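You operate a simulated robot arm through the tools that you are given. There is no shell and no other tool. Be economical: measure what you need, move in short steps, check, and stop when the job is done.

The job below is to be done with a simulated robot arm. You get a single attempt, and the scene is never put back.

Task
Run all three tests on the compressor in the tester rest; leave the knob on the failed test or OFF.
Fine: bring the clip arm down first; OPEN or LEAK is a fail; OFF if none fails.

Only the result counts: the job must be done as asked and must still hold three seconds after the hand-in. Knocking over, shifting, dropping, spilling or breaking anything else fails it.

Robot
A 6-joint arm with a fingered hand on a trunk, on a base that drives. Base frame: it is fixed to the floor where the robot stands at the start and does not move with it; the origin is under the middle of the robot, x ahead of it, y to its left, z up; the surface under the hand at the start is at about z = 0.88. Lengths are in m, angles in rad, forces in N, time in s.
With the tool pointing down near the work surface it reaches from about 0.1 to 0.48 m from the robot's upright axis, wherever it stands. Its first joint turns from -2.897 to 2.897 rad. Places, roughly: clip arm [0.5, 0, 1.1]. Payload 3.2 kg.
The TCP is the grasp point between the finger pads, 0.022 m short of the fingertips. In the tool frame z runs along the fingers and y along their closing line. Largest opening 0.112 m; the body of the gripper starts 0.06 m behind the TCP. The gripper is a hand of 3 fingers: y runs from the thumb to the fingers, the wrist lies at [0, 0, -0.218] in the tool frame, and closing takes about 1.5 s.
Orientation is told as [roll, pitch, yaw] about the base's x, y, z axes, in that order, counted from this pose: with the fingers straight down and closing along the base's y, the tool's x points along the base's -x, its y along +y and its z along -z.

Tools
- The arm moves only by the tool send_rows. Its argument "increments" is a list that holds one entry, the list of rows, each a list of 7 numbers: the shift along the tool's x, y, z in units of 400 mm (1.0 is 400 mm), then the turn, a rotation vector about the tool's x, y, z in units of 180 degrees (1.0 is 180 degrees), then the gripper command, from -1 (shut) to 1 (fully open), values between in proportion. In form: [[[x, y, z, rx, ry, rz, gripper], ...]]. A call has 1 to 10 rows; each row is the pose to reach, as a shift and turn from the pose commanded when the call began, along the tool's axes at that moment. A call with a number of a shift or a turn outside -1 to 1 is refused whole. A row lasts 0.2 s, in which the tool goes at most 0.05 m and 0.15 rad; a call with a longer step from one row to the next is refused whole, and so is a gripper value outside its range. A pose out of reach is approached as far as the arm can. The call stops where the force on the tool passes 90 N (or 10 N more than at its start, if that is more) or the arm is blocked; 0.2 s more then pass. Each finger travels about 0.108 m/s and halts on what it meets, pressing with about 27 N; the grip force reading is that of the motor and also rises with nothing between the fingers. The clock runs only during rows and for 0.2 s after the last one: add rows that repeat a pose to give the fingers time. The reply holds the time, the measured pose of the TCP, the force on the tool along the base axes, the opening and the grip force, in the units named above and with some noise, with the torque about the TCP (base axes, N m) and any sound that the robot's microphone picked up.
- Cameras (640 x 400 px; columns grow to the right, rows downward): "scene" is now at [0.0248, 0.1359, 1.2799]; the picture's right is [-0.33, -0.94, 0.00], its down [-0.35, 0.12, -0.93] and it looks along [0.88, -0.31, -0.37] (base axes); focal length 275 px, centre (320, 200). "wrist" rides on the gripper at [0.066, 0.003, -0.08] in the tool frame; the picture's right is [-0.05, 1.00, 0.00], its down [-0.77, -0.04, -0.64] and it looks along [-0.64, -0.03, 0.77] (tool axes); focal length 275 px, centre (320, 200).
- snapshot(camera): a new picture of that camera. No time passes.
- slide_trunk(by): slides the trunk up (or, below 0, down) by that many m; the arm and the scene camera ride with it, the base frame stays. It gives what a move gives, with no picture.
- steer(legs): drives the robot by 1 to 6 legs, each [ahead, turn to the left] in m and rad, along the robot's own axes; the way and the turn of a leg run together, so that a leg with both is an arc; at most 1.5 m and 3.142 rad a leg. The arm and the cameras ride along, it lands a little off, and it stops where it bumps. It gives what a move gives.
- hand_shape(shape): the hand has 3 fingers and takes this shape, open, in about a second: jaw (thumb against the fingers, like two jaws); tri (thumb and two fingers); tip (a fingertip pinch); poke (one finger out to press); point (the index stretched); flat (the hand flat); cup (the hand cupped); fist (a fist). The gripper value then closes the fingers along that shape, each until it touches; the sizes above hold for jaw. It gives what a move gives, with no picture.
- head_to(pan, tilt): turns the head with the scene camera to pan (to the left, within 2.705 rad either way) and tilt (down, from -0.506 to 1.204), counted from straight ahead of the robot. It gives what a move gives.
- measure_at(camera, pixels): there is no depth. For up to 12 entries [column, row, z] of the newest picture of that camera ("zoom" is the newest enlarged one), the place [x, y] in the base frame at which the ray of that pixel passes the height z, good to about 0.002 m. No time passes.
- enlarge(camera, box): a new picture of the part [left, top, right, bottom] of that camera's present view, enlarged. No time passes.
- job_done(): hands the job in; it is judged then, once.

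Work in short steps. Measure before you move; look again where a grasp or a placing could have gone wrong, and mend it. You have 80 turns and 60 pictures in all, those below and enlarged ones among them. Open the gripper and draw the arm clear of the work before you hand the job in, unless the task says otherwise; then end with one line.

The tools are called after "Call:" as a command line: name --argument value ..., lists and objects as JSON in quotes. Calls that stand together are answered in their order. send_rows: Moves the arm, as the interface text tells. Its arguments: {"type":"object","properties":{"increments":{"type":"array"}},"required":["increments"]} The other tools are called the same way: slide_trunk (by) slides the trunk up or down; hand_shape (shape) gives the hand a shape; steer (legs) drives the base; head_to (pan, tilt) turns the head that bears the scene camera; snapshot (camera) takes a picture; measure_at (camera, pixels) gives the place at which the rays of pixels pass given heights; enlarge (camera, box) takes an enlarged picture of a part of a camera's view; job_done () hands the job in.

At the start:

```text
t: 0.0
tcp_pos: [0.3651, 0.0656, 0.9997]
tool_rot: [-0.001, -0.001, 0.0]
contact_force: [-0.4, -0.9, 0.1]
wrist_torque: [0.0, 0.02, 0.03]
grip_width: 0.1118
finger_force: 0.1
shape: jaw
trunk travel left (down, up): [-0.275, 0.315]
robot x, y, heading: [-0.0006, 0.0012, -0.002]
head pan, tilt: [-0.337, 0.375]
```

scene: 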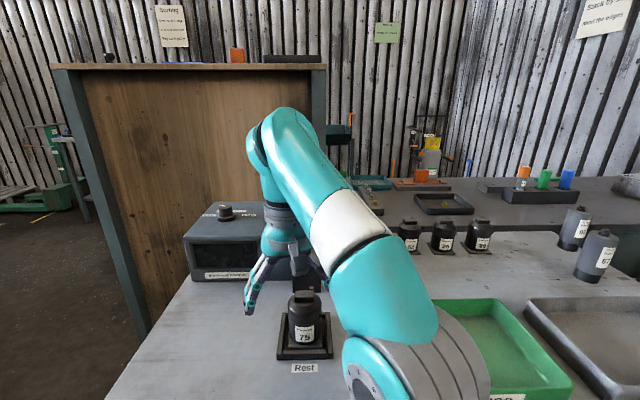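
wrist: 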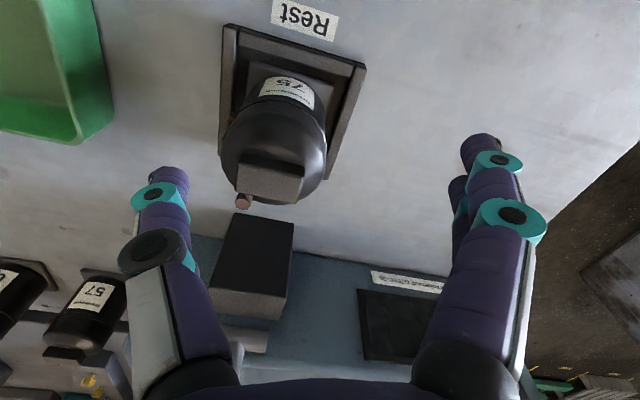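

The scene shows a tester box with a knob near (225,212) and the rest with compressor at (303,325). I enlarge the tester to read its labels.

Call:
enlarge --camera "scene" --box '[170, 180, 350, 380]'

Call:
enlarge --camera "wrist" --box '[180, 0, 480, 380]'

```text
2.00 times, centred on (260, 280) of scene
```

zoom: 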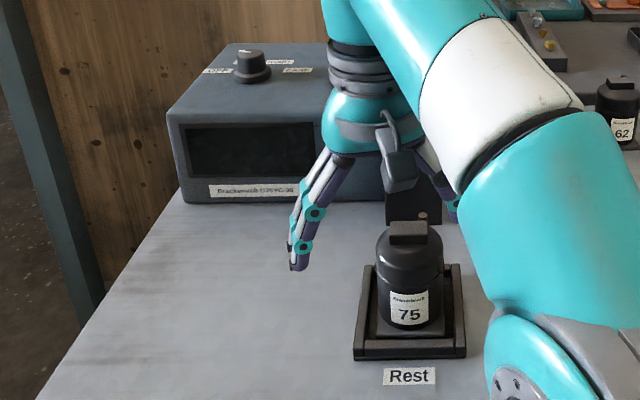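

```text
1.05 times, centred on (330, 190) of wrist (not enlarged: the box is as wide or as high as the picture)
```

zoom: 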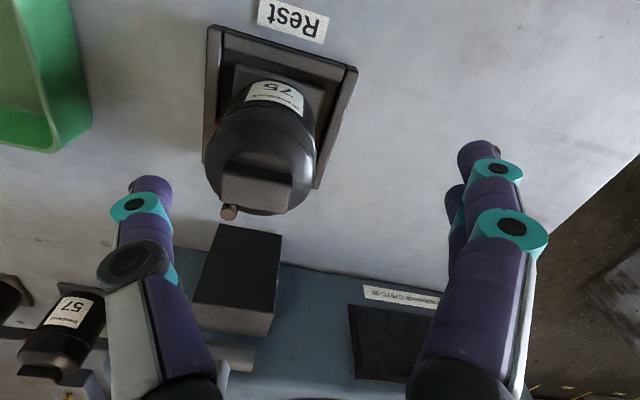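

The arm hides the clip arm. I raise the hand and draw it back to the right for a clear view.

Call:
send_rows --increments '[[[0, 0, -0.12, 0, 0, 0, 1], [0, 0, -0.24, 0, 0, 0, 1], [0.05, -0.08, -0.3, 0, 0, 0, 1], [0.1, -0.16, -0.34, 0, 0, 0, 1], [0.15, -0.25, -0.34, 0, 0, 0, 1], [0.2, -0.34, -0.34, 0, 0, 0, 1], [0.25, -0.43, -0.34, 0, 0, 0, 1], [0.3, -0.52, -0.34, 0, 0, 0, 1], [0.3, -0.6, -0.34, 0, 0, 0, 1]]]'

Call:
snapshot --camera "scene"

```text
t: 2.0
tcp_pos: [0.2789, -0.0318, 1.0253]
tool_rot: [-0.001, -0.003, -0.003]
contact_force: [0.3, -0.1, 0.4]
wrist_torque: [0.04, -0.01, 0.02]
grip_width: 0.1123
finger_force: 0.1
shape: jaw
out of reach, approached as far as the arm can: row 1, 2, 3, 4, 5, 6, 7, 8, 9
trunk travel left (down, up): [-0.275, 0.315]
robot x, y, heading: [0.0003, -0.0035, -0.001]
head pan, tilt: [-0.337, 0.375]
```

```text
55 pictures are left
```

scene: 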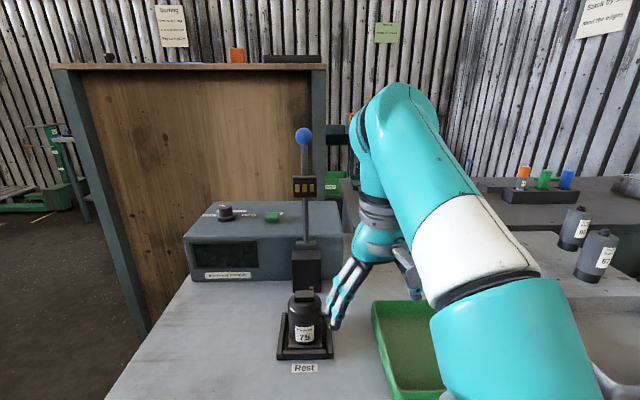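

Now the clip arm is visible: blue ball (304,135), hinge near (306,245), and a green thing at (272,216). I enlarge both regions.

Call:
enlarge --camera "scene" --box '[180, 195, 300, 285]'

Call:
enlarge --camera "scene" --box '[230, 120, 390, 370]'

Call:
enlarge --camera "scene" --box '[130, 0, 210, 50]'

```text
4.44 times, centred on (240, 240) of scene
```

zoom: 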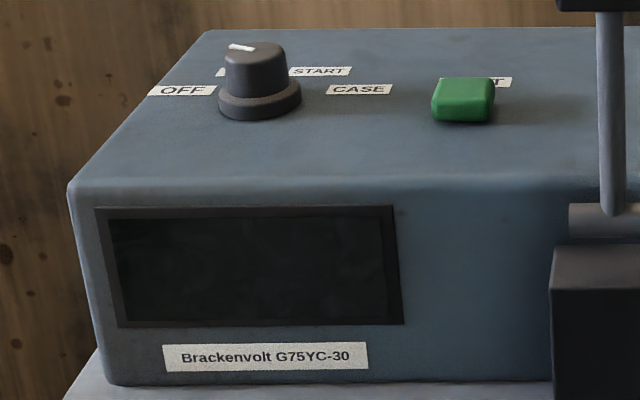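

```text
1.60 times, centred on (310, 245) of scene
```

zoom: 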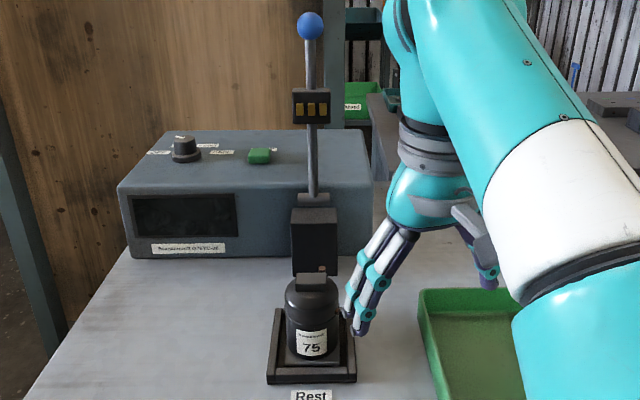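

```text
8.00 times, centred on (170, 25) of scene
```

zoom: 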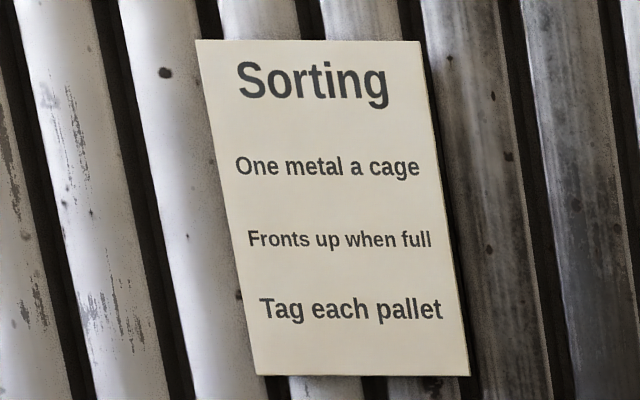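

I measure the box, knob, button, lever and compressor at candidate heights.

Call:
measure_at --camera "scene" --pixels '[[193, 281, 0.88], [186, 239, 0.96], [186, 239, 0.98], [225, 219, 0.98], [224, 205, 1.0], [272, 215, 0.98], [304, 135, 1.15], [304, 135, 1.2], [306, 247, 0.97], [306, 247, 0.99], [306, 356, 0.88], [306, 290, 0.88]]'

Call:
measure_at --camera "scene" --pixels '[[275, 359, 0.88], [333, 357, 0.88], [331, 323, 0.88], [304, 294, 0.98], [304, 294, 1.0], [304, 294, 0.96], [306, 238, 0.99], [306, 238, 1.01], [304, 186, 1.08], [304, 186, 1.1], [320, 282, 0.88], [340, 203, 0.98]]'

```text
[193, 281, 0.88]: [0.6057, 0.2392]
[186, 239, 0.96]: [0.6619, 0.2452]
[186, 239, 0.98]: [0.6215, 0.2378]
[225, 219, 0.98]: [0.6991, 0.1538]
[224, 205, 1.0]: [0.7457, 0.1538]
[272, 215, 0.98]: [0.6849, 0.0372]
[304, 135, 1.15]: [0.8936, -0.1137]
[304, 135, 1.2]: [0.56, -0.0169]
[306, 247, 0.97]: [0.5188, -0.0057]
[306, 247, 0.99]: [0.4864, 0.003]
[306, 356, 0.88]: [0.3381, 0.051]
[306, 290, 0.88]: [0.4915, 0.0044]
```

```text
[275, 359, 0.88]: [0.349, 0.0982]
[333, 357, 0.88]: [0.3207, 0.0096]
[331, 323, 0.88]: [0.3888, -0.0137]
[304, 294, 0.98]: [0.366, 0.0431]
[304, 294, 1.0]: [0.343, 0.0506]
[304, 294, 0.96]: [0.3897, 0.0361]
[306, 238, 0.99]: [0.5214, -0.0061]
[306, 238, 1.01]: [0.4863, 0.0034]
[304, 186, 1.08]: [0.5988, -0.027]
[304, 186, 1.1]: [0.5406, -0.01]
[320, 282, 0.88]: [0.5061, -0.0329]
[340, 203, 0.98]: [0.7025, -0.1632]
```

The lever stands at about x 0.5, with the ball at z≈1.21. The knob at x≈0.70 is out of reach from here, so I look down at the table's front edge and the left side for driving room.

Call:
head_to --pan 0.3 --tilt 1.0

Call:
snapshot --camera "scene"

Call:
head_to --pan 0.9 --tilt 0.5

Call:
snapshot --camera "scene"

```text
t: 3.0
tcp_pos: [0.2786, -0.0323, 1.0237]
tool_rot: [0.0, -0.002, -0.003]
contact_force: [-0.2, 0.4, -0.5]
wrist_torque: [0.01, 0.01, -0.02]
grip_width: 0.1119
finger_force: 0.1
shape: jaw
trunk travel left (down, up): [-0.275, 0.315]
robot x, y, heading: [-0.0034, 0.0016, -0.0]
head pan, tilt: [0.3, 1.0]
```

```text
51 pictures are left
```

scene: 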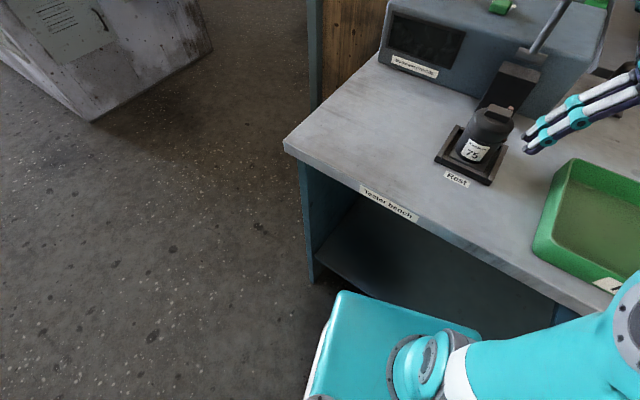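

```text
t: 4.0
tcp_pos: [0.2779, -0.0315, 1.0239]
tool_rot: [0.002, -0.001, -0.002]
contact_force: [-0.9, -0.7, -0.5]
wrist_torque: [0.0, -0.02, -0.05]
grip_width: 0.112
finger_force: 0.0
shape: jaw
trunk travel left (down, up): [-0.275, 0.315]
robot x, y, heading: [-0.0003, -0.0008, 0.001]
head pan, tilt: [0.901, 0.499]
```

```text
50 pictures are left
```

scene: 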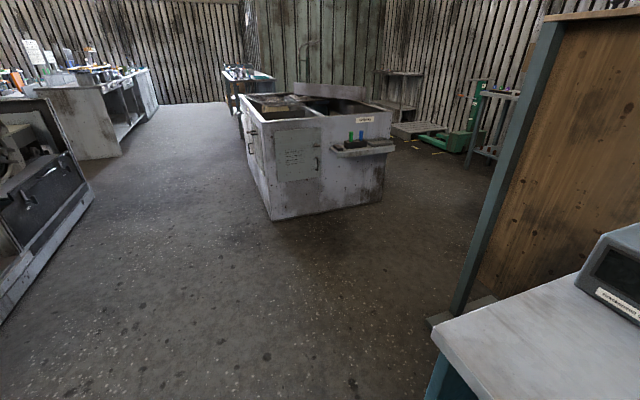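

I measure the bench corner, edge line, and the partition's foot to plan a drive round to the left side.

Call:
measure_at --camera "scene" --pixels '[[432, 335, 0.88], [576, 277, 0.88], [452, 310, 0.0], [432, 325, 0.0], [380, 200, 0.0], [270, 220, 0.0], [640, 262, 0.88], [425, 400, 0.5]]'

```text
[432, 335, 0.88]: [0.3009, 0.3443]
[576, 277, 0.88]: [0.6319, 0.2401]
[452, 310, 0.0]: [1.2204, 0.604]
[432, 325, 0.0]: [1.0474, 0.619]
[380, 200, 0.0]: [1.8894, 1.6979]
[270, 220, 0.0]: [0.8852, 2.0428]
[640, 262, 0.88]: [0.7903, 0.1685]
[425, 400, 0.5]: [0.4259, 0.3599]
```

The bench is turned by about -0.30 rad (its forward axis f≈(0.954,-0.30)), so the lever swings along -f over the rest. I will grip the ball with the hand pointing forward. First I raise the trunk a little, yaw the hand by -0.3 and draw it back.

Call:
slide_trunk --by 0.06

Call:
send_rows --increments '[[[0.045, 0.1, 0, 0, 0, 0.0318, 1], [0.09, 0.2, 0, 0, 0, 0.0637, 1], [0.145, 0.3, 0, 0, 0, 0.0955, 1], [0.145, 0.3, 0, 0, 0, 0.0955, 1]]]'

Call:
head_to --pan -0.25 --tilt 0.45

```text
t: 5.0
tcp_pos: [0.2768, -0.0311, 1.0851]
tool_rot: [0.001, -0.001, -0.002]
contact_force: [0.2, 0.5, 0.3]
wrist_torque: [0.0, 0.02, 0.02]
grip_width: 0.112
finger_force: 0.0
shape: jaw
trunk travel left (down, up): [-0.335, 0.255]
robot x, y, heading: [0.0001, -0.0007, -0.001]
head pan, tilt: [0.901, 0.499]
```

```text
t: 6.0
tcp_pos: [0.2217, 0.09, 1.0811]
tool_rot: [-0.002, -0.002, -0.302]
contact_force: [-0.6, -0.2, -0.3]
wrist_torque: [-0.01, -0.01, -0.04]
grip_width: 0.1118
finger_force: 0.1
shape: jaw
trunk travel left (down, up): [-0.335, 0.255]
robot x, y, heading: [-0.0013, -0.0026, -0.0]
head pan, tilt: [0.901, 0.499]
```

```text
t: 7.4
tcp_pos: [0.2204, 0.0885, 1.0814]
tool_rot: [-0.001, -0.001, -0.302]
contact_force: [-0.4, -0.4, -0.1]
wrist_torque: [-0.01, 0.0, -0.02]
grip_width: 0.112
finger_force: 0.0
shape: jaw
trunk travel left (down, up): [-0.335, 0.255]
robot x, y, heading: [0.0008, -0.0017, -0.005]
head pan, tilt: [-0.25, 0.45]
```

The yaw came out as -0.302. Now I pitch the hand forward about the wrist, toward horizontal, while staying short of the ball.

Call:
send_rows --increments '[[[-0.076, 0, -0.0053, 0, -0.0446, 0, 1], [-0.1506, 0, -0.0212, 0, -0.0891, 0, 1], [-0.2222, 0, -0.0474, 0, -0.1337, 0, 1], [-0.2895, 0, -0.0832, 0, -0.1783, 0, 1], [-0.3511, 0, -0.1282, 0, -0.2228, 0, 1], [-0.4058, 0, -0.1812, 0, -0.2674, 0, 1], [-0.4526, 0, -0.2414, 0, -0.3119, 0, 1], [-0.4906, 0, -0.3075, 0, -0.3565, 0, 1], [-0.5189, 0, -0.3783, 0, -0.4011, 0, 1], [-0.537, 0, -0.4524, 0, -0.4456, 0, 1]]]'

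Call:
snapshot --camera "scene"

Call:
snapshot --camera "wrist"

```text
t: 9.6
tcp_pos: [0.4273, 0.0239, 1.2634]
tool_rot: [-0.002, -1.403, -0.3]
contact_force: [-0.6, 0.3, 0.2]
wrist_torque: [-0.02, 0.04, 0.02]
grip_width: 0.1119
finger_force: 0.1
shape: jaw
trunk travel left (down, up): [-0.335, 0.255]
robot x, y, heading: [-0.0021, 0.0026, 0.001]
head pan, tilt: [-0.25, 0.45]
```

```text
49 pictures are left
```

scene: 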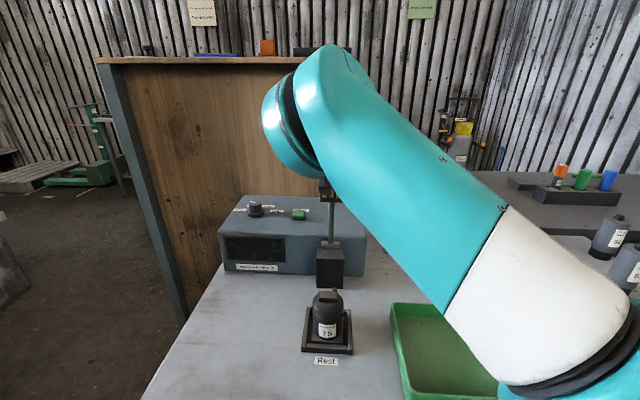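

```text
48 pictures are left
```

wrist: 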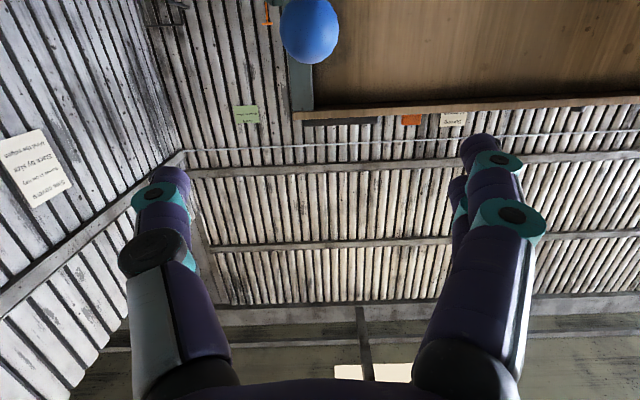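

The ball shows at (310,28) in the wrist view. I intersect that ray with candidate heights to compare with the scene ray.

Call:
measure_at --camera "wrist" --pixels '[[310, 28, 1.19], [310, 28, 1.2], [310, 28, 1.21], [310, 28, 1.215]]'

```text
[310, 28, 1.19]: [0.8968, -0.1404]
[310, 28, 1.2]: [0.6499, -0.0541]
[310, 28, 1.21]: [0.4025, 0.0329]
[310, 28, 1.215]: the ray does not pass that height
```

Both rays agree on the ball at about (0.512,-0.005,1.206). I lower the hand and advance around the ball, still open.

Call:
send_rows --increments '[[[0.102, -0.005, 0, 0, 0, 0, 1], [0.102, -0.005, 0.08, 0, 0, 0, 1], [0.102, -0.005, 0.16, 0, 0, 0, 1], [0.102, -0.005, 0.2455, 0, 0, 0, 1], [0.102, -0.005, 0.2455, 0, 0, 0, 1]]]'

Call:
snapshot --camera "wrist"

```text
t: 10.8
tcp_pos: [0.5121, -0.0038, 1.2075]
tool_rot: [0.003, -1.401, -0.304]
contact_force: [-0.2, 0.5, -0.4]
wrist_torque: [0.04, -0.04, 0.02]
grip_width: 0.1121
finger_force: 0.2
shape: jaw
trunk travel left (down, up): [-0.335, 0.255]
robot x, y, heading: [-0.0023, -0.0025, 0.001]
head pan, tilt: [-0.25, 0.45]
```

```text
47 pictures are left
```

wrist: 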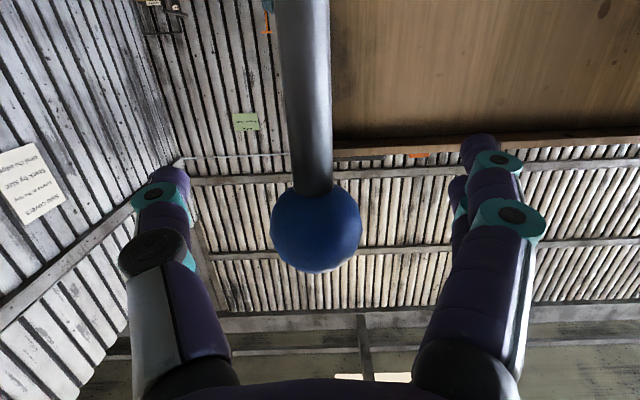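

The ball is centred between the fingers, at (316,230) against an expected (315,200). I correct by about 8 mm upward and close.

Call:
send_rows --increments '[[[-0.02, 0, -0.0125, 0, 0, 0, 1], [-0.02, 0, -0.0125, 0, 0, 0, 0], [-0.02, 0, -0.0125, 0, 0, 0, -0.6], [-0.02, 0, -0.0125, 0, 0, 0, -0.6], [-0.02, 0, -0.0125, 0, 0, 0, -0.6], [-0.02, 0, -0.0125, 0, 0, 0, -0.6]]]'

Call:
snapshot --camera "wrist"

```text
t: 12.2
tcp_pos: [0.5075, -0.0019, 1.2175]
tool_rot: [0.002, -1.401, -0.304]
contact_force: [-0.4, -1.2, 0.5]
wrist_torque: [0.02, 0.0, 0.01]
grip_width: 0.0226
finger_force: 0.0
shape: jaw
trunk travel left (down, up): [-0.335, 0.255]
robot x, y, heading: [-0.0044, -0.0008, 0.003]
head pan, tilt: [-0.25, 0.45]
```

```text
46 pictures are left
```

wrist: 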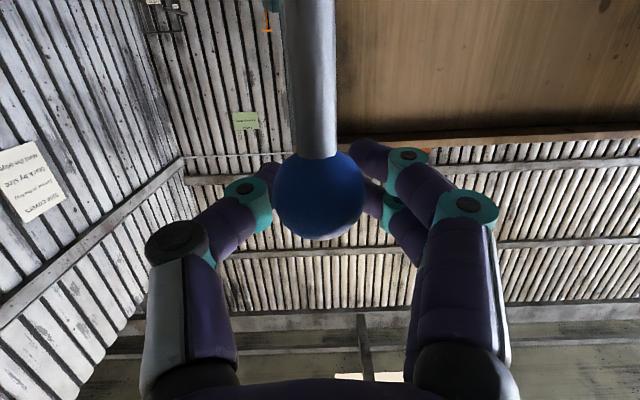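

The fingers surround the ball at width 0.0226 but carry no force yet. I close fully.

Call:
send_rows --increments '[[[0, 0, 0, 0, 0, 0, -1], [0, 0, 0, 0, 0, 0, -1], [0, 0, 0, 0, 0, 0, -1], [0, 0, 0, 0, 0, 0, -1]]]'

Call:
snapshot --camera "wrist"

```text
t: 13.2
tcp_pos: [0.5067, -0.0025, 1.2166]
tool_rot: [0.002, -1.402, -0.301]
contact_force: [1.5, 2.6, 1.1]
wrist_torque: [0.03, 0.01, -0.04]
grip_width: 0.0001
finger_force: 27.2
shape: jaw
trunk travel left (down, up): [-0.335, 0.255]
robot x, y, heading: [0.0009, 0.0001, 0.002]
head pan, tilt: [-0.25, 0.45]
```

```text
45 pictures are left
```

wrist: 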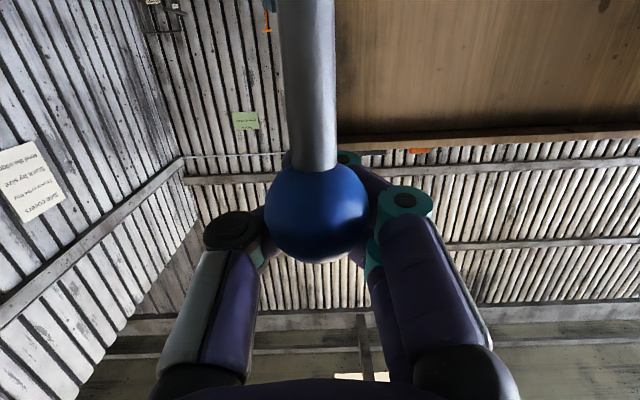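

The ball is caged by the closed fingers. Now I draw it along its arc about the hinge toward the rest to about 60°, easing the hand's pitch down as it goes.

Call:
send_rows --increments '[[[0.0193, 0, -0.0763, 0, 0.0334, 0, -1], [0.0495, 0, -0.149, 0, 0.0668, 0, -1], [0.0903, 0, -0.216, 0, 0.1003, 0, -1], [0.1408, 0, -0.2765, 0, 0.1337, 0, -1], [0.1995, 0, -0.3285, 0, 0.1671, 0, -1], [0.2658, 0, -0.3713, 0, 0.2005, 0, -1], [0.3373, 0, -0.404, 0, 0.234, 0, -1]]]'

Call:
snapshot --camera "scene"

Call:
snapshot --camera "wrist"

```text
t: 14.8
tcp_pos: [0.3329, 0.0497, 1.1114]
tool_rot: [0.0, -0.665, -0.302]
contact_force: [0.4, -0.3, -0.1]
wrist_torque: [0.0, 0.01, -0.04]
grip_width: 0.0
finger_force: 26.9
shape: jaw
trunk travel left (down, up): [-0.335, 0.255]
robot x, y, heading: [-0.0006, 0.0006, 0.001]
head pan, tilt: [-0.25, 0.45]
```

```text
44 pictures are left
```

scene: 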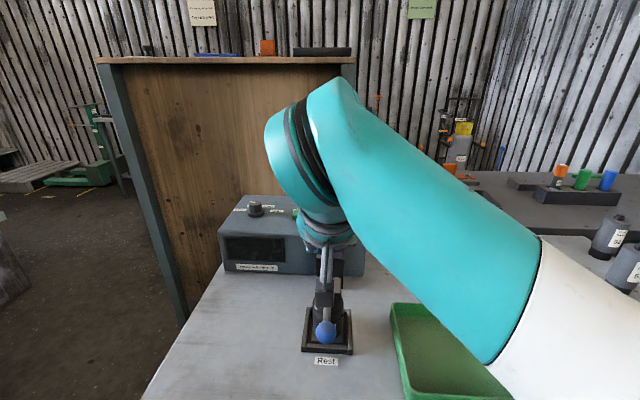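

```text
43 pictures are left
```

wrist: 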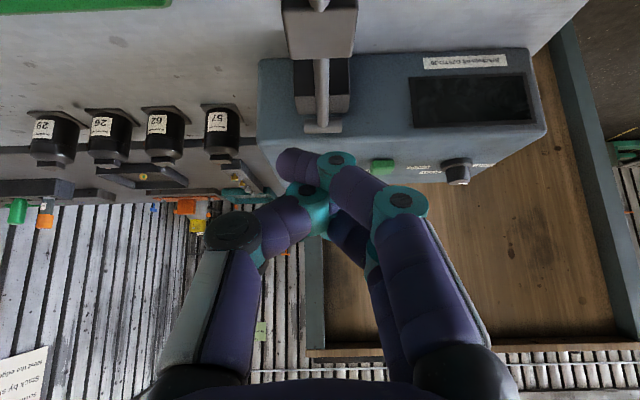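

The lever has dropped: the ball is now at (325,332). I look closely to see whether the clips sit on the compressor and whether the display lights.

Call:
enlarge --camera "scene" --box '[270, 240, 380, 370]'

Call:
enlarge --camera "wrist" --box '[240, 0, 560, 200]'

```text
3.08 times, centred on (325, 305) of scene
```

zoom: 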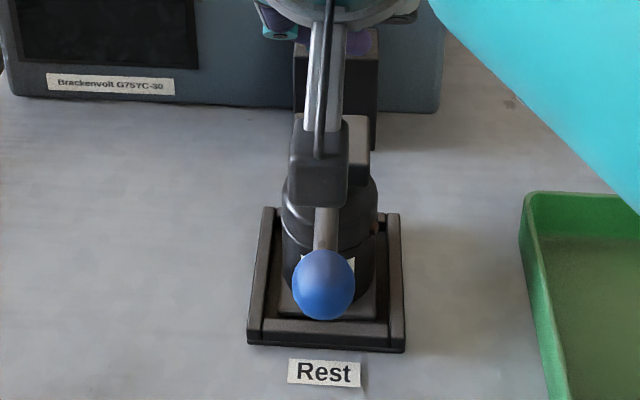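

```text
2.00 times, centred on (400, 100) of wrist
```

zoom: 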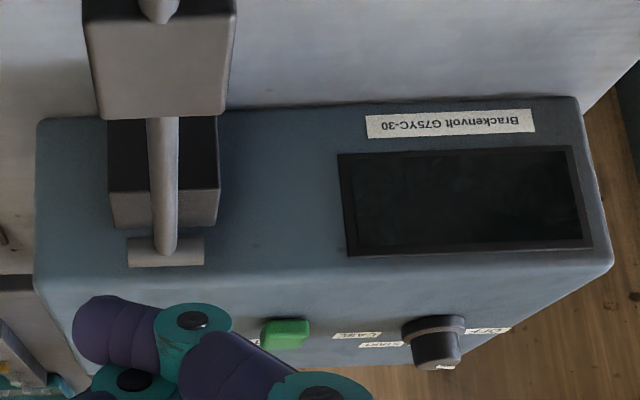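

I measure the ball's position against its expected circle to see if the lever is fully down.

Call:
snapshot --camera "scene"

Call:
measure_at --camera "scene" --pixels '[[325, 332, 0.96], [325, 332, 0.98], [325, 332, 1.0], [325, 332, 1.02], [325, 332, 1.04]]'

```text
40 pictures are left
```

scene: 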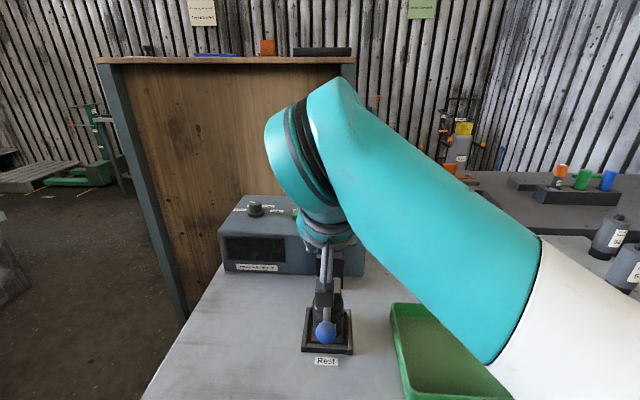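

```text
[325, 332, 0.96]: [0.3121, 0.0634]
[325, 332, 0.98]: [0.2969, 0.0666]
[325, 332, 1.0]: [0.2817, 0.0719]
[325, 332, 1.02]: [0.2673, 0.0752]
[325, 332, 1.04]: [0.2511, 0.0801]
```

The ball sits about 0.21 m from the hinge at z≈0.97, so the lever is lying fully down. Now I draw the hand back to vertical near the body, ready to drive around.

Call:
send_rows --increments '[[[0.04, 0, -0.06, 0, 0.0, 0, -1], [0.08, 0, -0.1, 0, 0.0423, 0, -1], [0.12, 0, -0.13, 0, 0.0847, 0, -1], [0.16, 0, -0.15, 0, 0.127, 0, -1], [0.197, 0, -0.154, 0, 0.1693, 0, -1], [0.197, 0, -0.154, 0, 0.2117, 0, -1]]]'

Call:
head_to --pan 0.3 --tilt 1.2

Call:
snapshot --camera "scene"

```text
t: 16.2
tcp_pos: [0.2395, 0.083, 1.0836]
tool_rot: [0.0, 0.0, -0.302]
contact_force: [-0.3, -0.5, 0.1]
wrist_torque: [-0.02, 0.03, 0.0]
grip_width: 0.0001
finger_force: 27.3
shape: jaw
out of reach, approached as far as the arm can: row 5, 6
trunk travel left (down, up): [-0.335, 0.255]
robot x, y, heading: [-0.0019, -0.0023, -0.001]
head pan, tilt: [-0.25, 0.45]
```

```text
t: 17.3
tcp_pos: [0.2405, 0.0801, 1.0849]
tool_rot: [0.003, -0.003, -0.303]
contact_force: [0.0, 0.1, -0.6]
wrist_torque: [0.02, -0.01, 0.04]
grip_width: 0.0
finger_force: 27.1
shape: jaw
trunk travel left (down, up): [-0.335, 0.255]
robot x, y, heading: [0.0005, -0.0002, -0.002]
head pan, tilt: [0.3, 1.201]
```

```text
39 pictures are left
```

scene: 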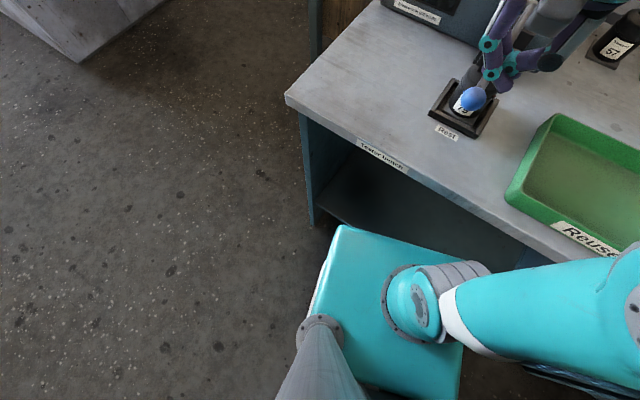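

I measure the base's visible front corners and the bench leg to learn the clearance.

Call:
measure_at --camera "scene" --pixels '[[338, 226, 0.3], [338, 226, 0.4], [338, 226, 0.5], [490, 266, 0.3], [490, 266, 0.4], [314, 224, 0.0], [285, 98, 0.88], [320, 225, 0.1]]'

```text
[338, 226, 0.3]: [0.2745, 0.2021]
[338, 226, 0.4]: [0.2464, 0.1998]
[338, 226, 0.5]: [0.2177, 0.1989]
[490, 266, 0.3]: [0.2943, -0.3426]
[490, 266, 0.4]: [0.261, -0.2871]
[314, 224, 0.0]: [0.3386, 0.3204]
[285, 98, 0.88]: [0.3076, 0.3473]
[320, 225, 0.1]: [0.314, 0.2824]
```

The base is about 0.4 m wide with its front near 0.25. I back out, go round the left corner to a standoff, and turn to face the bench's left side.

Call:
steer --legs '[[-0.35, 0], [0, 1.2], [0.8, 0], [0, -0.9], [0.998, 0], [0, -2.174]]'

Call:
head_to --pan 0.0 --tilt 0.8

Call:
snapshot --camera "scene"

```text
t: 39.0
tcp_pos: [0.8955, 0.7511, 1.0852]
tool_rot: [0.003, -0.001, -2.284]
contact_force: [0.1, -0.1, 1.4]
wrist_torque: [0.01, 0.0, -0.03]
grip_width: 0.0
finger_force: 27.0
shape: jaw
trunk travel left (down, up): [-0.335, 0.255]
robot x, y, heading: [0.9169, 1.0002, -1.984]
head pan, tilt: [0.3, 1.201]
```

```text
t: 39.9
tcp_pos: [0.8954, 0.7513, 1.0833]
tool_rot: [0.002, 0.0, -2.285]
contact_force: [0.4, -0.6, -0.3]
wrist_torque: [-0.03, -0.01, -0.02]
grip_width: 0.0002
finger_force: 27.0
shape: jaw
trunk travel left (down, up): [-0.335, 0.255]
robot x, y, heading: [0.9155, 1.0053, -1.981]
head pan, tilt: [0.0, 0.799]
```

```text
38 pictures are left
```

scene: 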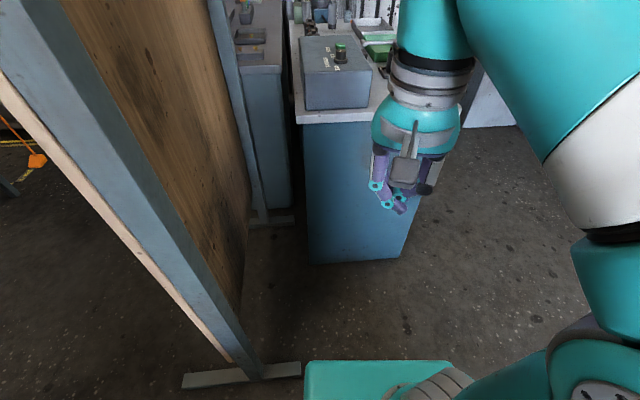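

The screen stands at the left with its near foot around (185–300,375) and far foot (250–295,220). I measure those and the bench side.

Call:
measure_at --camera "scene" --pixels '[[300, 370, 0.02], [185, 382, 0.02], [295, 218, 0.02], [250, 224, 0.02], [312, 263, 0.0], [400, 257, 0.0], [297, 123, 0.87], [305, 364, 0.35], [452, 362, 0.35], [339, 48, 1.01], [300, 370, 0.06], [340, 60, 0.985]]'

```text
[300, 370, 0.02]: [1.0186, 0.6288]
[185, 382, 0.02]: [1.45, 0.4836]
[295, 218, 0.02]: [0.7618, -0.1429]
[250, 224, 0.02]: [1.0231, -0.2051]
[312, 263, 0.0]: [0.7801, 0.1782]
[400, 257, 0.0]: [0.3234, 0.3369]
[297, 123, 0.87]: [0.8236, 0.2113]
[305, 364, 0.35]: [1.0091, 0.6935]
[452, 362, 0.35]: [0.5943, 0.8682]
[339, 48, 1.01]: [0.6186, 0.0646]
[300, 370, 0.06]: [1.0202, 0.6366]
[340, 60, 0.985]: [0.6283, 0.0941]
```

The near foot sits at f≈0.27 relative to the tester's front-left corner, so I keep the base centre at f≈-0.04. I sidestep with a right-turned leg, then turn square to the bench and move partway in.

Call:
steer --legs '[[0, -0.318], [0.25, 0], [0, 0.425], [0.18, 0]]'

Call:
snapshot --camera "scene"

```text
t: 45.0
tcp_pos: [0.7064, 0.3941, 1.0844]
tool_rot: [0.0, -0.001, -2.174]
contact_force: [-0.1, 1.0, 0.3]
wrist_torque: [0.01, 0.03, 0.0]
grip_width: 0.0
finger_force: 26.9
shape: jaw
trunk travel left (down, up): [-0.335, 0.255]
robot x, y, heading: [0.7015, 0.6456, -1.874]
head pan, tilt: [0.0, 0.799]
```

```text
37 pictures are left
```

scene: 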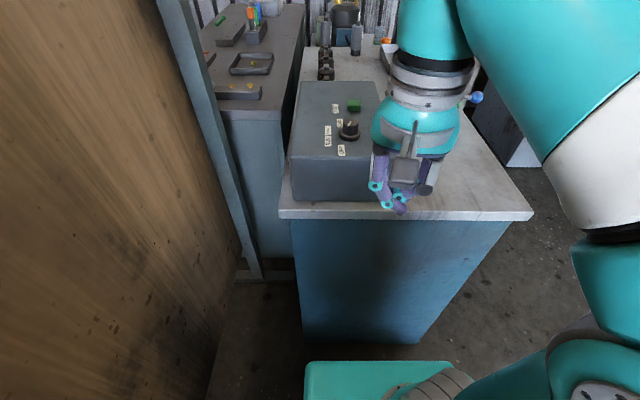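

I'm at l≈0.415 from the bench edge with heading square. I advance 0.11 m more and look closely at the tester's top.

Call:
steer --legs '[[0.11, 0]]'

Call:
head_to --pan 0.0 --tilt 0.9

Call:
snapshot --camera "scene"

Call:
enlarge --camera "scene" --box '[280, 60, 400, 180]'

```text
t: 46.2
tcp_pos: [0.6752, 0.2898, 1.0854]
tool_rot: [0.001, -0.003, -2.17]
contact_force: [0.4, -0.1, 0.1]
wrist_torque: [0.01, 0.01, 0.02]
grip_width: 0.0
finger_force: 27.1
shape: jaw
trunk travel left (down, up): [-0.335, 0.255]
robot x, y, heading: [0.6668, 0.5429, -1.871]
head pan, tilt: [0.0, 0.799]
```

```text
t: 46.9
tcp_pos: [0.6743, 0.2905, 1.0862]
tool_rot: [0.001, -0.001, -2.171]
contact_force: [0.3, 0.5, -0.1]
wrist_torque: [0.0, 0.01, -0.03]
grip_width: 0.0
finger_force: 27.2
shape: jaw
trunk travel left (down, up): [-0.335, 0.255]
robot x, y, heading: [0.6675, 0.5429, -1.868]
head pan, tilt: [0.0, 0.901]
```

```text
36 pictures are left
```

scene: 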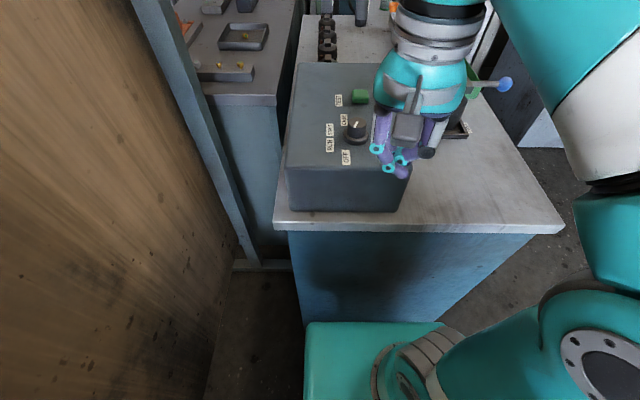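

```text
3.33 times, centred on (340, 120) of scene
```

zoom: 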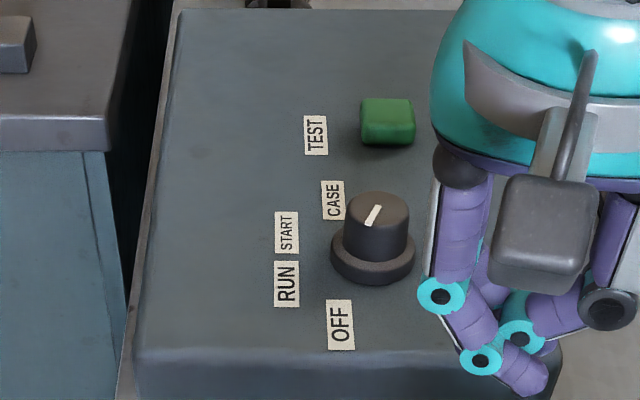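

Labels are readable: OFF, RUN, START, CASE around the knob, and the green TEST button; the mark points to OFF. I measure all of these on the tester top.

Call:
measure_at --camera "zoom" --pixels '[[373, 262, 0.985], [373, 262, 0.98], [377, 212, 1.01], [377, 212, 1.02], [341, 325, 0.985], [286, 284, 0.985], [286, 232, 0.985], [332, 200, 0.985], [388, 138, 0.985], [387, 112, 1.0], [331, 262, 0.985], [415, 262, 0.985]]'

Call:
measure_at --camera "zoom" --pixels '[[345, 210, 1.01], [409, 210, 1.01], [367, 224, 1.01], [381, 206, 1.01], [135, 350, 0.985], [135, 350, 0.97], [178, 10, 0.985], [377, 192, 1.01], [377, 230, 1.01]]'

```text
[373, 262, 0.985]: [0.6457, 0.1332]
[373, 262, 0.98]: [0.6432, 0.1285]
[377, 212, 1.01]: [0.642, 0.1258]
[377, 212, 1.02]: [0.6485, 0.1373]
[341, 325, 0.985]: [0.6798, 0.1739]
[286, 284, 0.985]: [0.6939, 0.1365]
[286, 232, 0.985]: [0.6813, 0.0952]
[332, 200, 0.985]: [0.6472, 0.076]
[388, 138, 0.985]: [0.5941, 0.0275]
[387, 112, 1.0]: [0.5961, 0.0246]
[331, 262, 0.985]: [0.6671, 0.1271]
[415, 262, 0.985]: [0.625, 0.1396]
```

```text
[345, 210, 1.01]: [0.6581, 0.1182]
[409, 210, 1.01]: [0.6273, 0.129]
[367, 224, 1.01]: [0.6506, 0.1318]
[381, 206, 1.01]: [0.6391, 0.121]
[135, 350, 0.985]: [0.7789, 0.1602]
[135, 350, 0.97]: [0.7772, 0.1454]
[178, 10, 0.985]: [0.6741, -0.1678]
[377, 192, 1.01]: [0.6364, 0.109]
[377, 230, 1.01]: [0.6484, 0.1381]
```

The two views put the tester's top at z≈1.00 with the knob at about (0.653,0.147), top z≈1.03, labels 45° apart clockwise, and the button at (0.603,0.040). I move the open hand above the knob, pre-turned by +0.39.

Call:
send_rows --increments '[[[-0.081, 0.04, 0, 0, 0, -0.031, 0], [-0.162, 0.08, 0, 0, 0, -0.062, 0.3], [-0.243, 0.12, 0, 0, 0, -0.093, 0.3], [-0.325, 0.159, 0, 0, 0, -0.125, 0.3], [-0.325, 0.159, 0, 0, 0, -0.125, 0.3]]]'

Call:
snapshot --camera "wrist"

Call:
snapshot --camera "scene"

```text
t: 48.1
tcp_pos: [0.6554, 0.1644, 1.0658]
tool_rot: [-0.001, -0.004, -1.778]
contact_force: [0.2, -0.2, 0.1]
wrist_torque: [-0.02, -0.01, -0.01]
grip_width: 0.0723
finger_force: 0.1
shape: jaw
out of reach, approached as far as the arm can: row 2, 3, 4, 5
trunk travel left (down, up): [-0.335, 0.255]
robot x, y, heading: [0.6666, 0.5439, -1.869]
head pan, tilt: [0.0, 0.901]
```

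```text
34 pictures are left
```

wrist: 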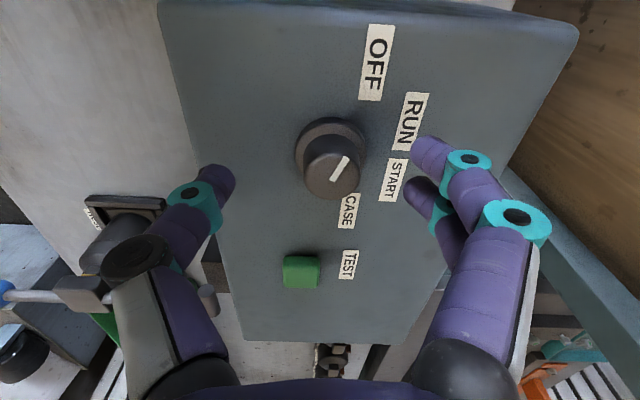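

```text
33 pictures are left
```

scene: 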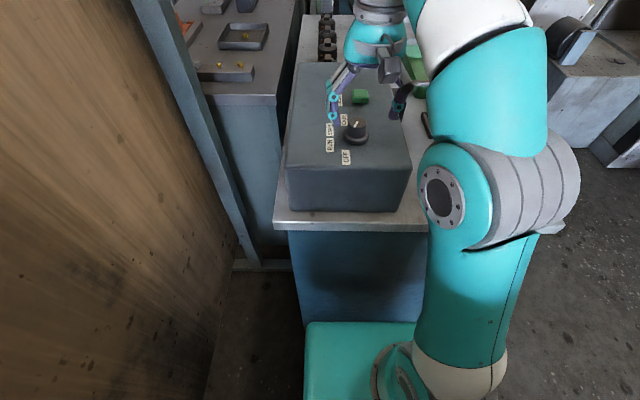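

The mark still points to OFF, and the arm hit its height limit. I raise the trunk 0.1 m, which moves the hand up and gives room to come down onto the knob.

Call:
slide_trunk --by 0.12

Call:
measure_at --camera "wrist" --pixels '[[333, 177, 1.028], [325, 152, 1.0], [300, 272, 1.015], [377, 62, 1.0], [411, 122, 1.0], [395, 180, 1.0], [349, 211, 1.0]]'

```text
t: 49.6
tcp_pos: [0.6544, 0.1639, 1.1853]
tool_rot: [0.0, -0.002, -1.779]
contact_force: [-0.1, 0.5, -0.5]
wrist_torque: [0.02, 0.01, -0.01]
grip_width: 0.0723
finger_force: 0.0
shape: jaw
trunk travel left (down, up): [-0.455, 0.135]
robot x, y, heading: [0.6708, 0.5398, -1.871]
head pan, tilt: [0.0, 0.901]
```

```text
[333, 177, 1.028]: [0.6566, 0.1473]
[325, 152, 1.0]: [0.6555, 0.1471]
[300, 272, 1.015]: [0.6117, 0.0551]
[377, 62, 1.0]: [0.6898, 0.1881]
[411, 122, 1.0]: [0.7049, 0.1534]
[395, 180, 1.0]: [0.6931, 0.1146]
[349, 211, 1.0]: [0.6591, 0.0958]
```

The wrist view gives the knob at (0.656,0.147), consistent with z 1.00/1.028. I lower the open hand around it.

Call:
send_rows --increments '[[[-0.0405, 0.0128, 0.1, 0, 0, 0, 0.3], [-0.0405, 0.0128, 0.2, 0, 0, 0, 0.3], [-0.0405, 0.0128, 0.3, 0, 0, 0, 0.3], [-0.0405, 0.0128, 0.383, 0, 0, 0, 0.3], [-0.0405, 0.0128, 0.383, 0, 0, 0, 0.3]]]'

Call:
snapshot --camera "wrist"

```text
t: 50.8
tcp_pos: [0.6555, 0.1491, 1.0358]
tool_rot: [0.001, -0.003, -1.78]
contact_force: [0.5, 0.5, -0.4]
wrist_torque: [0.0, 0.02, 0.01]
grip_width: 0.0723
finger_force: 0.1
shape: jaw
trunk travel left (down, up): [-0.455, 0.135]
robot x, y, heading: [0.6634, 0.5416, -1.87]
head pan, tilt: [0.0, 0.901]
```

```text
32 pictures are left
```

wrist: 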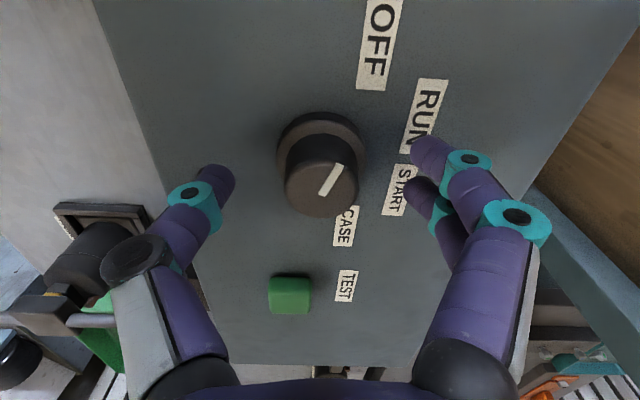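

The knob top is at (322,188), centred between the fingers. I go 5 mm lower and close on it.

Call:
send_rows --increments '[[[0, 0, 0.015, 0, 0, 0, 0.3], [0, 0, 0.015, 0, 0, 0, -0.2], [0, 0, 0.015, 0, 0, 0, -0.6], [0, 0, 0.015, 0, 0, 0, -1], [0, 0, 0.015, 0, 0, 0, -1], [0, 0, 0.015, 0, 0, 0, -1]]]'

Call:
snapshot --camera "wrist"

```text
t: 52.2
tcp_pos: [0.6565, 0.148, 1.0286]
tool_rot: [0.002, -0.004, -1.779]
contact_force: [0.5, -1.9, 8.1]
wrist_torque: [-0.1, -0.31, -0.05]
grip_width: 0.0273
finger_force: 27.3
shape: jaw
trunk travel left (down, up): [-0.455, 0.135]
robot x, y, heading: [0.667, 0.5425, -1.865]
head pan, tilt: [0.0, 0.901]
```

```text
31 pictures are left
```

wrist: 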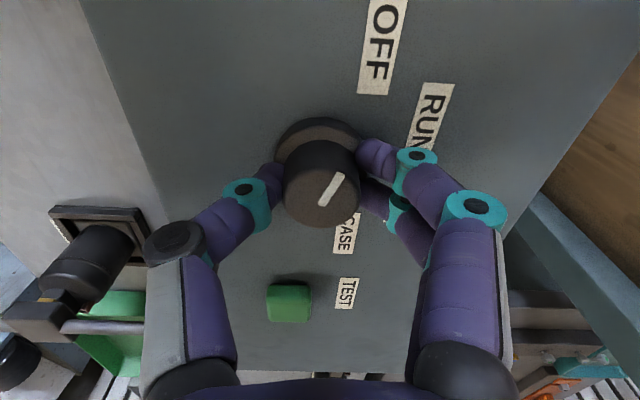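

The knob is gripped at width 0.027. I turn 45° clockwise from above (positive about tool z) toward RUN.

Call:
send_rows --increments '[[[0, 0, 0, 0, 0, 0.0417, -1], [0, 0, 0, 0, 0, 0.0833, -1], [0, 0, 0, 0, 0, 0.125, -1], [0, 0, 0, 0, 0, 0.1667, -1], [0, 0, 0, 0, 0, 0.2083, -1], [0, 0, 0, 0, 0, 0.25, -1], [0, 0, 0, 0, 0, 0.25, -1]]]'

Call:
snapshot --camera "wrist"

```text
t: 53.8
tcp_pos: [0.6563, 0.1477, 1.0279]
tool_rot: [0.005, -0.005, -2.565]
contact_force: [1.3, -3.3, 32.4]
wrist_torque: [-0.51, -0.34, -0.03]
grip_width: 0.0282
finger_force: 27.5
shape: jaw
trunk travel left (down, up): [-0.455, 0.135]
robot x, y, heading: [0.6698, 0.5426, -1.866]
head pan, tilt: [0.0, 0.901]
```

```text
30 pictures are left
```

wrist: 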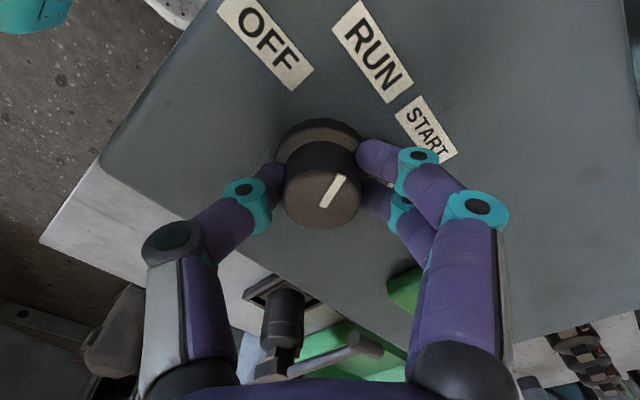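

The knob followed and the mark points to RUN. I open and lift off.

Call:
send_rows --increments '[[[0, 0, -0.01, 0, 0, 0.25, -0.4], [0, 0, -0.01, 0, 0, 0.25, 0.3], [0, 0, -0.01, 0, 0, 0.25, 0.3], [0, 0, -0.01, 0, 0, 0.25, 0.3]]]'

```text
refused: row 1 steps farther than a row can; nothing moved
```

The turn is counted from the current pose, so it must be zero here; I resend.

Call:
send_rows --increments '[[[0, 0, -0.01, 0, 0, 0, -0.4], [0, 0, -0.01, 0, 0, 0, 0.3], [0, 0, -0.01, 0, 0, 0, 0.3], [0, 0, -0.1, 0, 0, 0, 0.3], [0, 0, -0.2, 0, 0, 0, 0.3], [0, 0, -0.2, 0, 0, 0, -1], [0, 0, -0.2, 0, 0, 0, -1], [0, 0, -0.2, 0, 0, 0, -1]]]'

Call:
snapshot --camera "wrist"

Call:
enlarge --camera "scene" --box '[280, 60, 400, 180]'

```text
t: 55.6
tcp_pos: [0.656, 0.1464, 1.1045]
tool_rot: [0.004, -0.002, -2.563]
contact_force: [0.3, -0.3, -0.4]
wrist_torque: [-0.02, 0.01, -0.04]
grip_width: 0.0001
finger_force: 27.2
shape: jaw
trunk travel left (down, up): [-0.455, 0.135]
robot x, y, heading: [0.6651, 0.5436, -1.869]
head pan, tilt: [0.0, 0.901]
```

```text
29 pictures are left
```

wrist: 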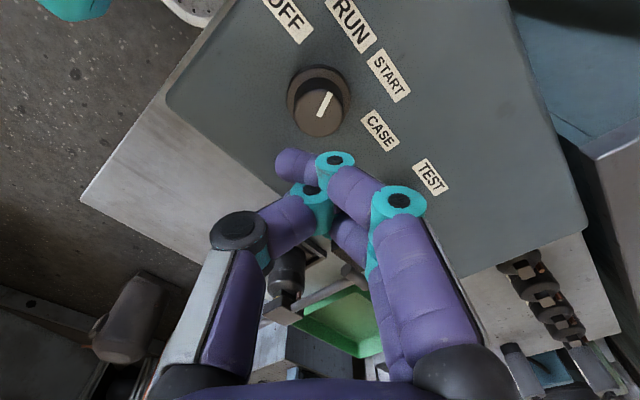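

```text
3.33 times, centred on (340, 120) of scene
```

zoom: 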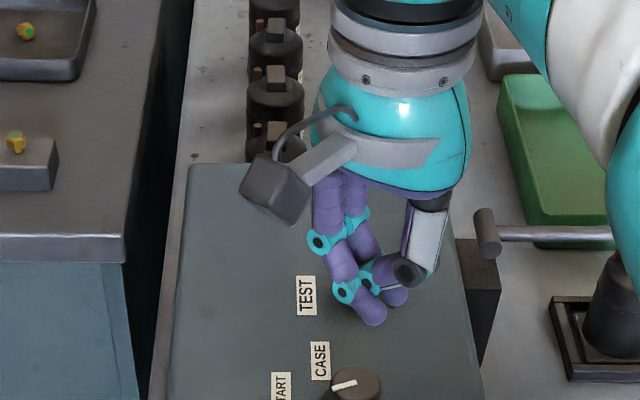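

The mark points left (+f), i.e. RUN. Now I take the poke shape to press TEST and look at where the finger is.

Call:
hand_shape --shape "poke"

Call:
snapshot --camera "wrist"

```text
t: 56.5
tcp_pos: [0.655, 0.147, 1.1051]
tool_rot: [0.004, -0.001, -2.563]
contact_force: [-0.3, 0.1, -0.2]
wrist_torque: [-0.01, -0.05, -0.01]
grip_width: 0.0001
finger_force: 0.2
shape: poke
trunk travel left (down, up): [-0.455, 0.135]
robot x, y, heading: [0.669, 0.5426, -1.868]
head pan, tilt: [0.0, 0.901]
```

```text
27 pictures are left
```

wrist: 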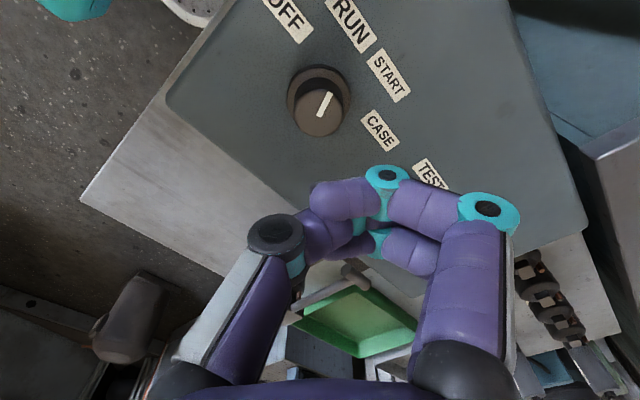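

The fingers look curled, perhaps because the closing command still holds. I command open within this shape.

Call:
send_rows --increments '[[[0, 0, 0, 0, 0, 0, 1], [0, 0, 0, 0, 0, 0, 1], [0, 0, 0, 0, 0, 0, 1], [0, 0, 0, 0, 0, 0, 1], [0, 0, 0, 0, 0, 0, 1]]]'

Call:
snapshot --camera "wrist"

```text
t: 57.7
tcp_pos: [0.6565, 0.1462, 1.1046]
tool_rot: [0.004, -0.003, -2.565]
contact_force: [0.6, -0.1, 0.5]
wrist_torque: [-0.02, -0.02, 0.03]
grip_width: 0.0
finger_force: 0.0
shape: poke
trunk travel left (down, up): [-0.455, 0.135]
robot x, y, heading: [0.6689, 0.5385, -1.871]
head pan, tilt: [0.0, 0.901]
```

```text
26 pictures are left
```

wrist: 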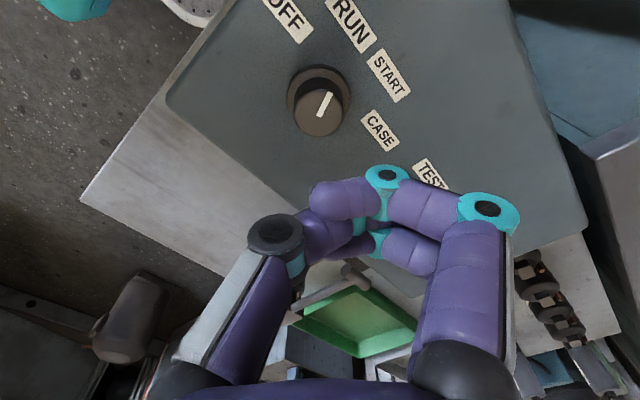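

The poke shape is compact and its tip is unclear. I try the point shape, with the index stretched.

Call:
hand_shape --shape "point"

Call:
snapshot --camera "wrist"

Call:
enlarge --camera "scene" --box '[300, 20, 420, 140]'

```text
t: 58.6
tcp_pos: [0.6566, 0.1466, 1.1056]
tool_rot: [0.004, -0.001, -2.563]
contact_force: [0.3, 0.3, 0.6]
wrist_torque: [0.03, 0.0, -0.01]
grip_width: 0.0
finger_force: 0.0
shape: point
trunk travel left (down, up): [-0.455, 0.135]
robot x, y, heading: [0.6658, 0.5419, -1.869]
head pan, tilt: [0.0, 0.901]
```

```text
25 pictures are left
```

wrist: 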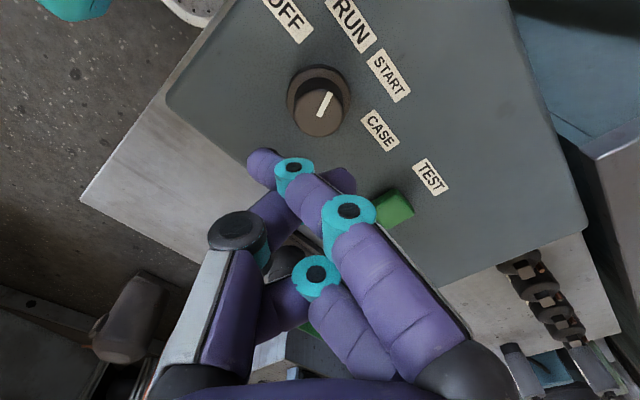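

```text
3.33 times, centred on (360, 80) of scene
```

zoom: 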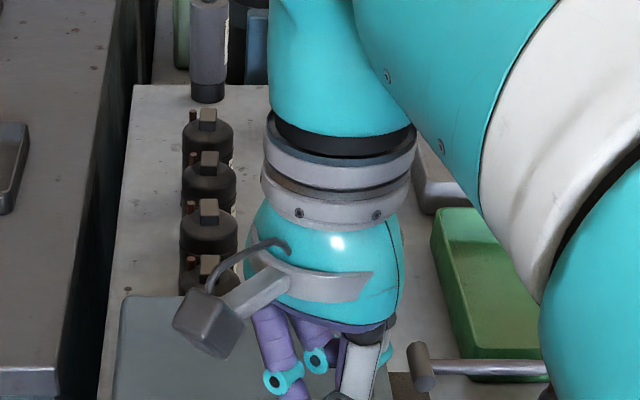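

The index tip shows at (262,160), slightly off the tool axis. The button is near the reach limit, so I turn the hand square to the robot first (yaw≈-1.87) in place.

Call:
send_rows --increments '[[[0, 0, 0, 0, 0, -0.0441, 1], [0, 0, 0, 0, 0, -0.0882, 1], [0, 0, 0, 0, 0, -0.1323, 1], [0, 0, 0, 0, 0, -0.1764, 1], [0, 0, 0, 0, 0, -0.2206, 1]]]'

```text
t: 59.8
tcp_pos: [0.6551, 0.1473, 1.1058]
tool_rot: [0.002, -0.004, -1.871]
contact_force: [-0.6, 1.0, 0.3]
wrist_torque: [0.01, 0.01, 0.0]
grip_width: 0.0
finger_force: 0.1
shape: point
trunk travel left (down, up): [-0.455, 0.135]
robot x, y, heading: [0.669, 0.5457, -1.87]
head pan, tilt: [0.0, 0.901]
```

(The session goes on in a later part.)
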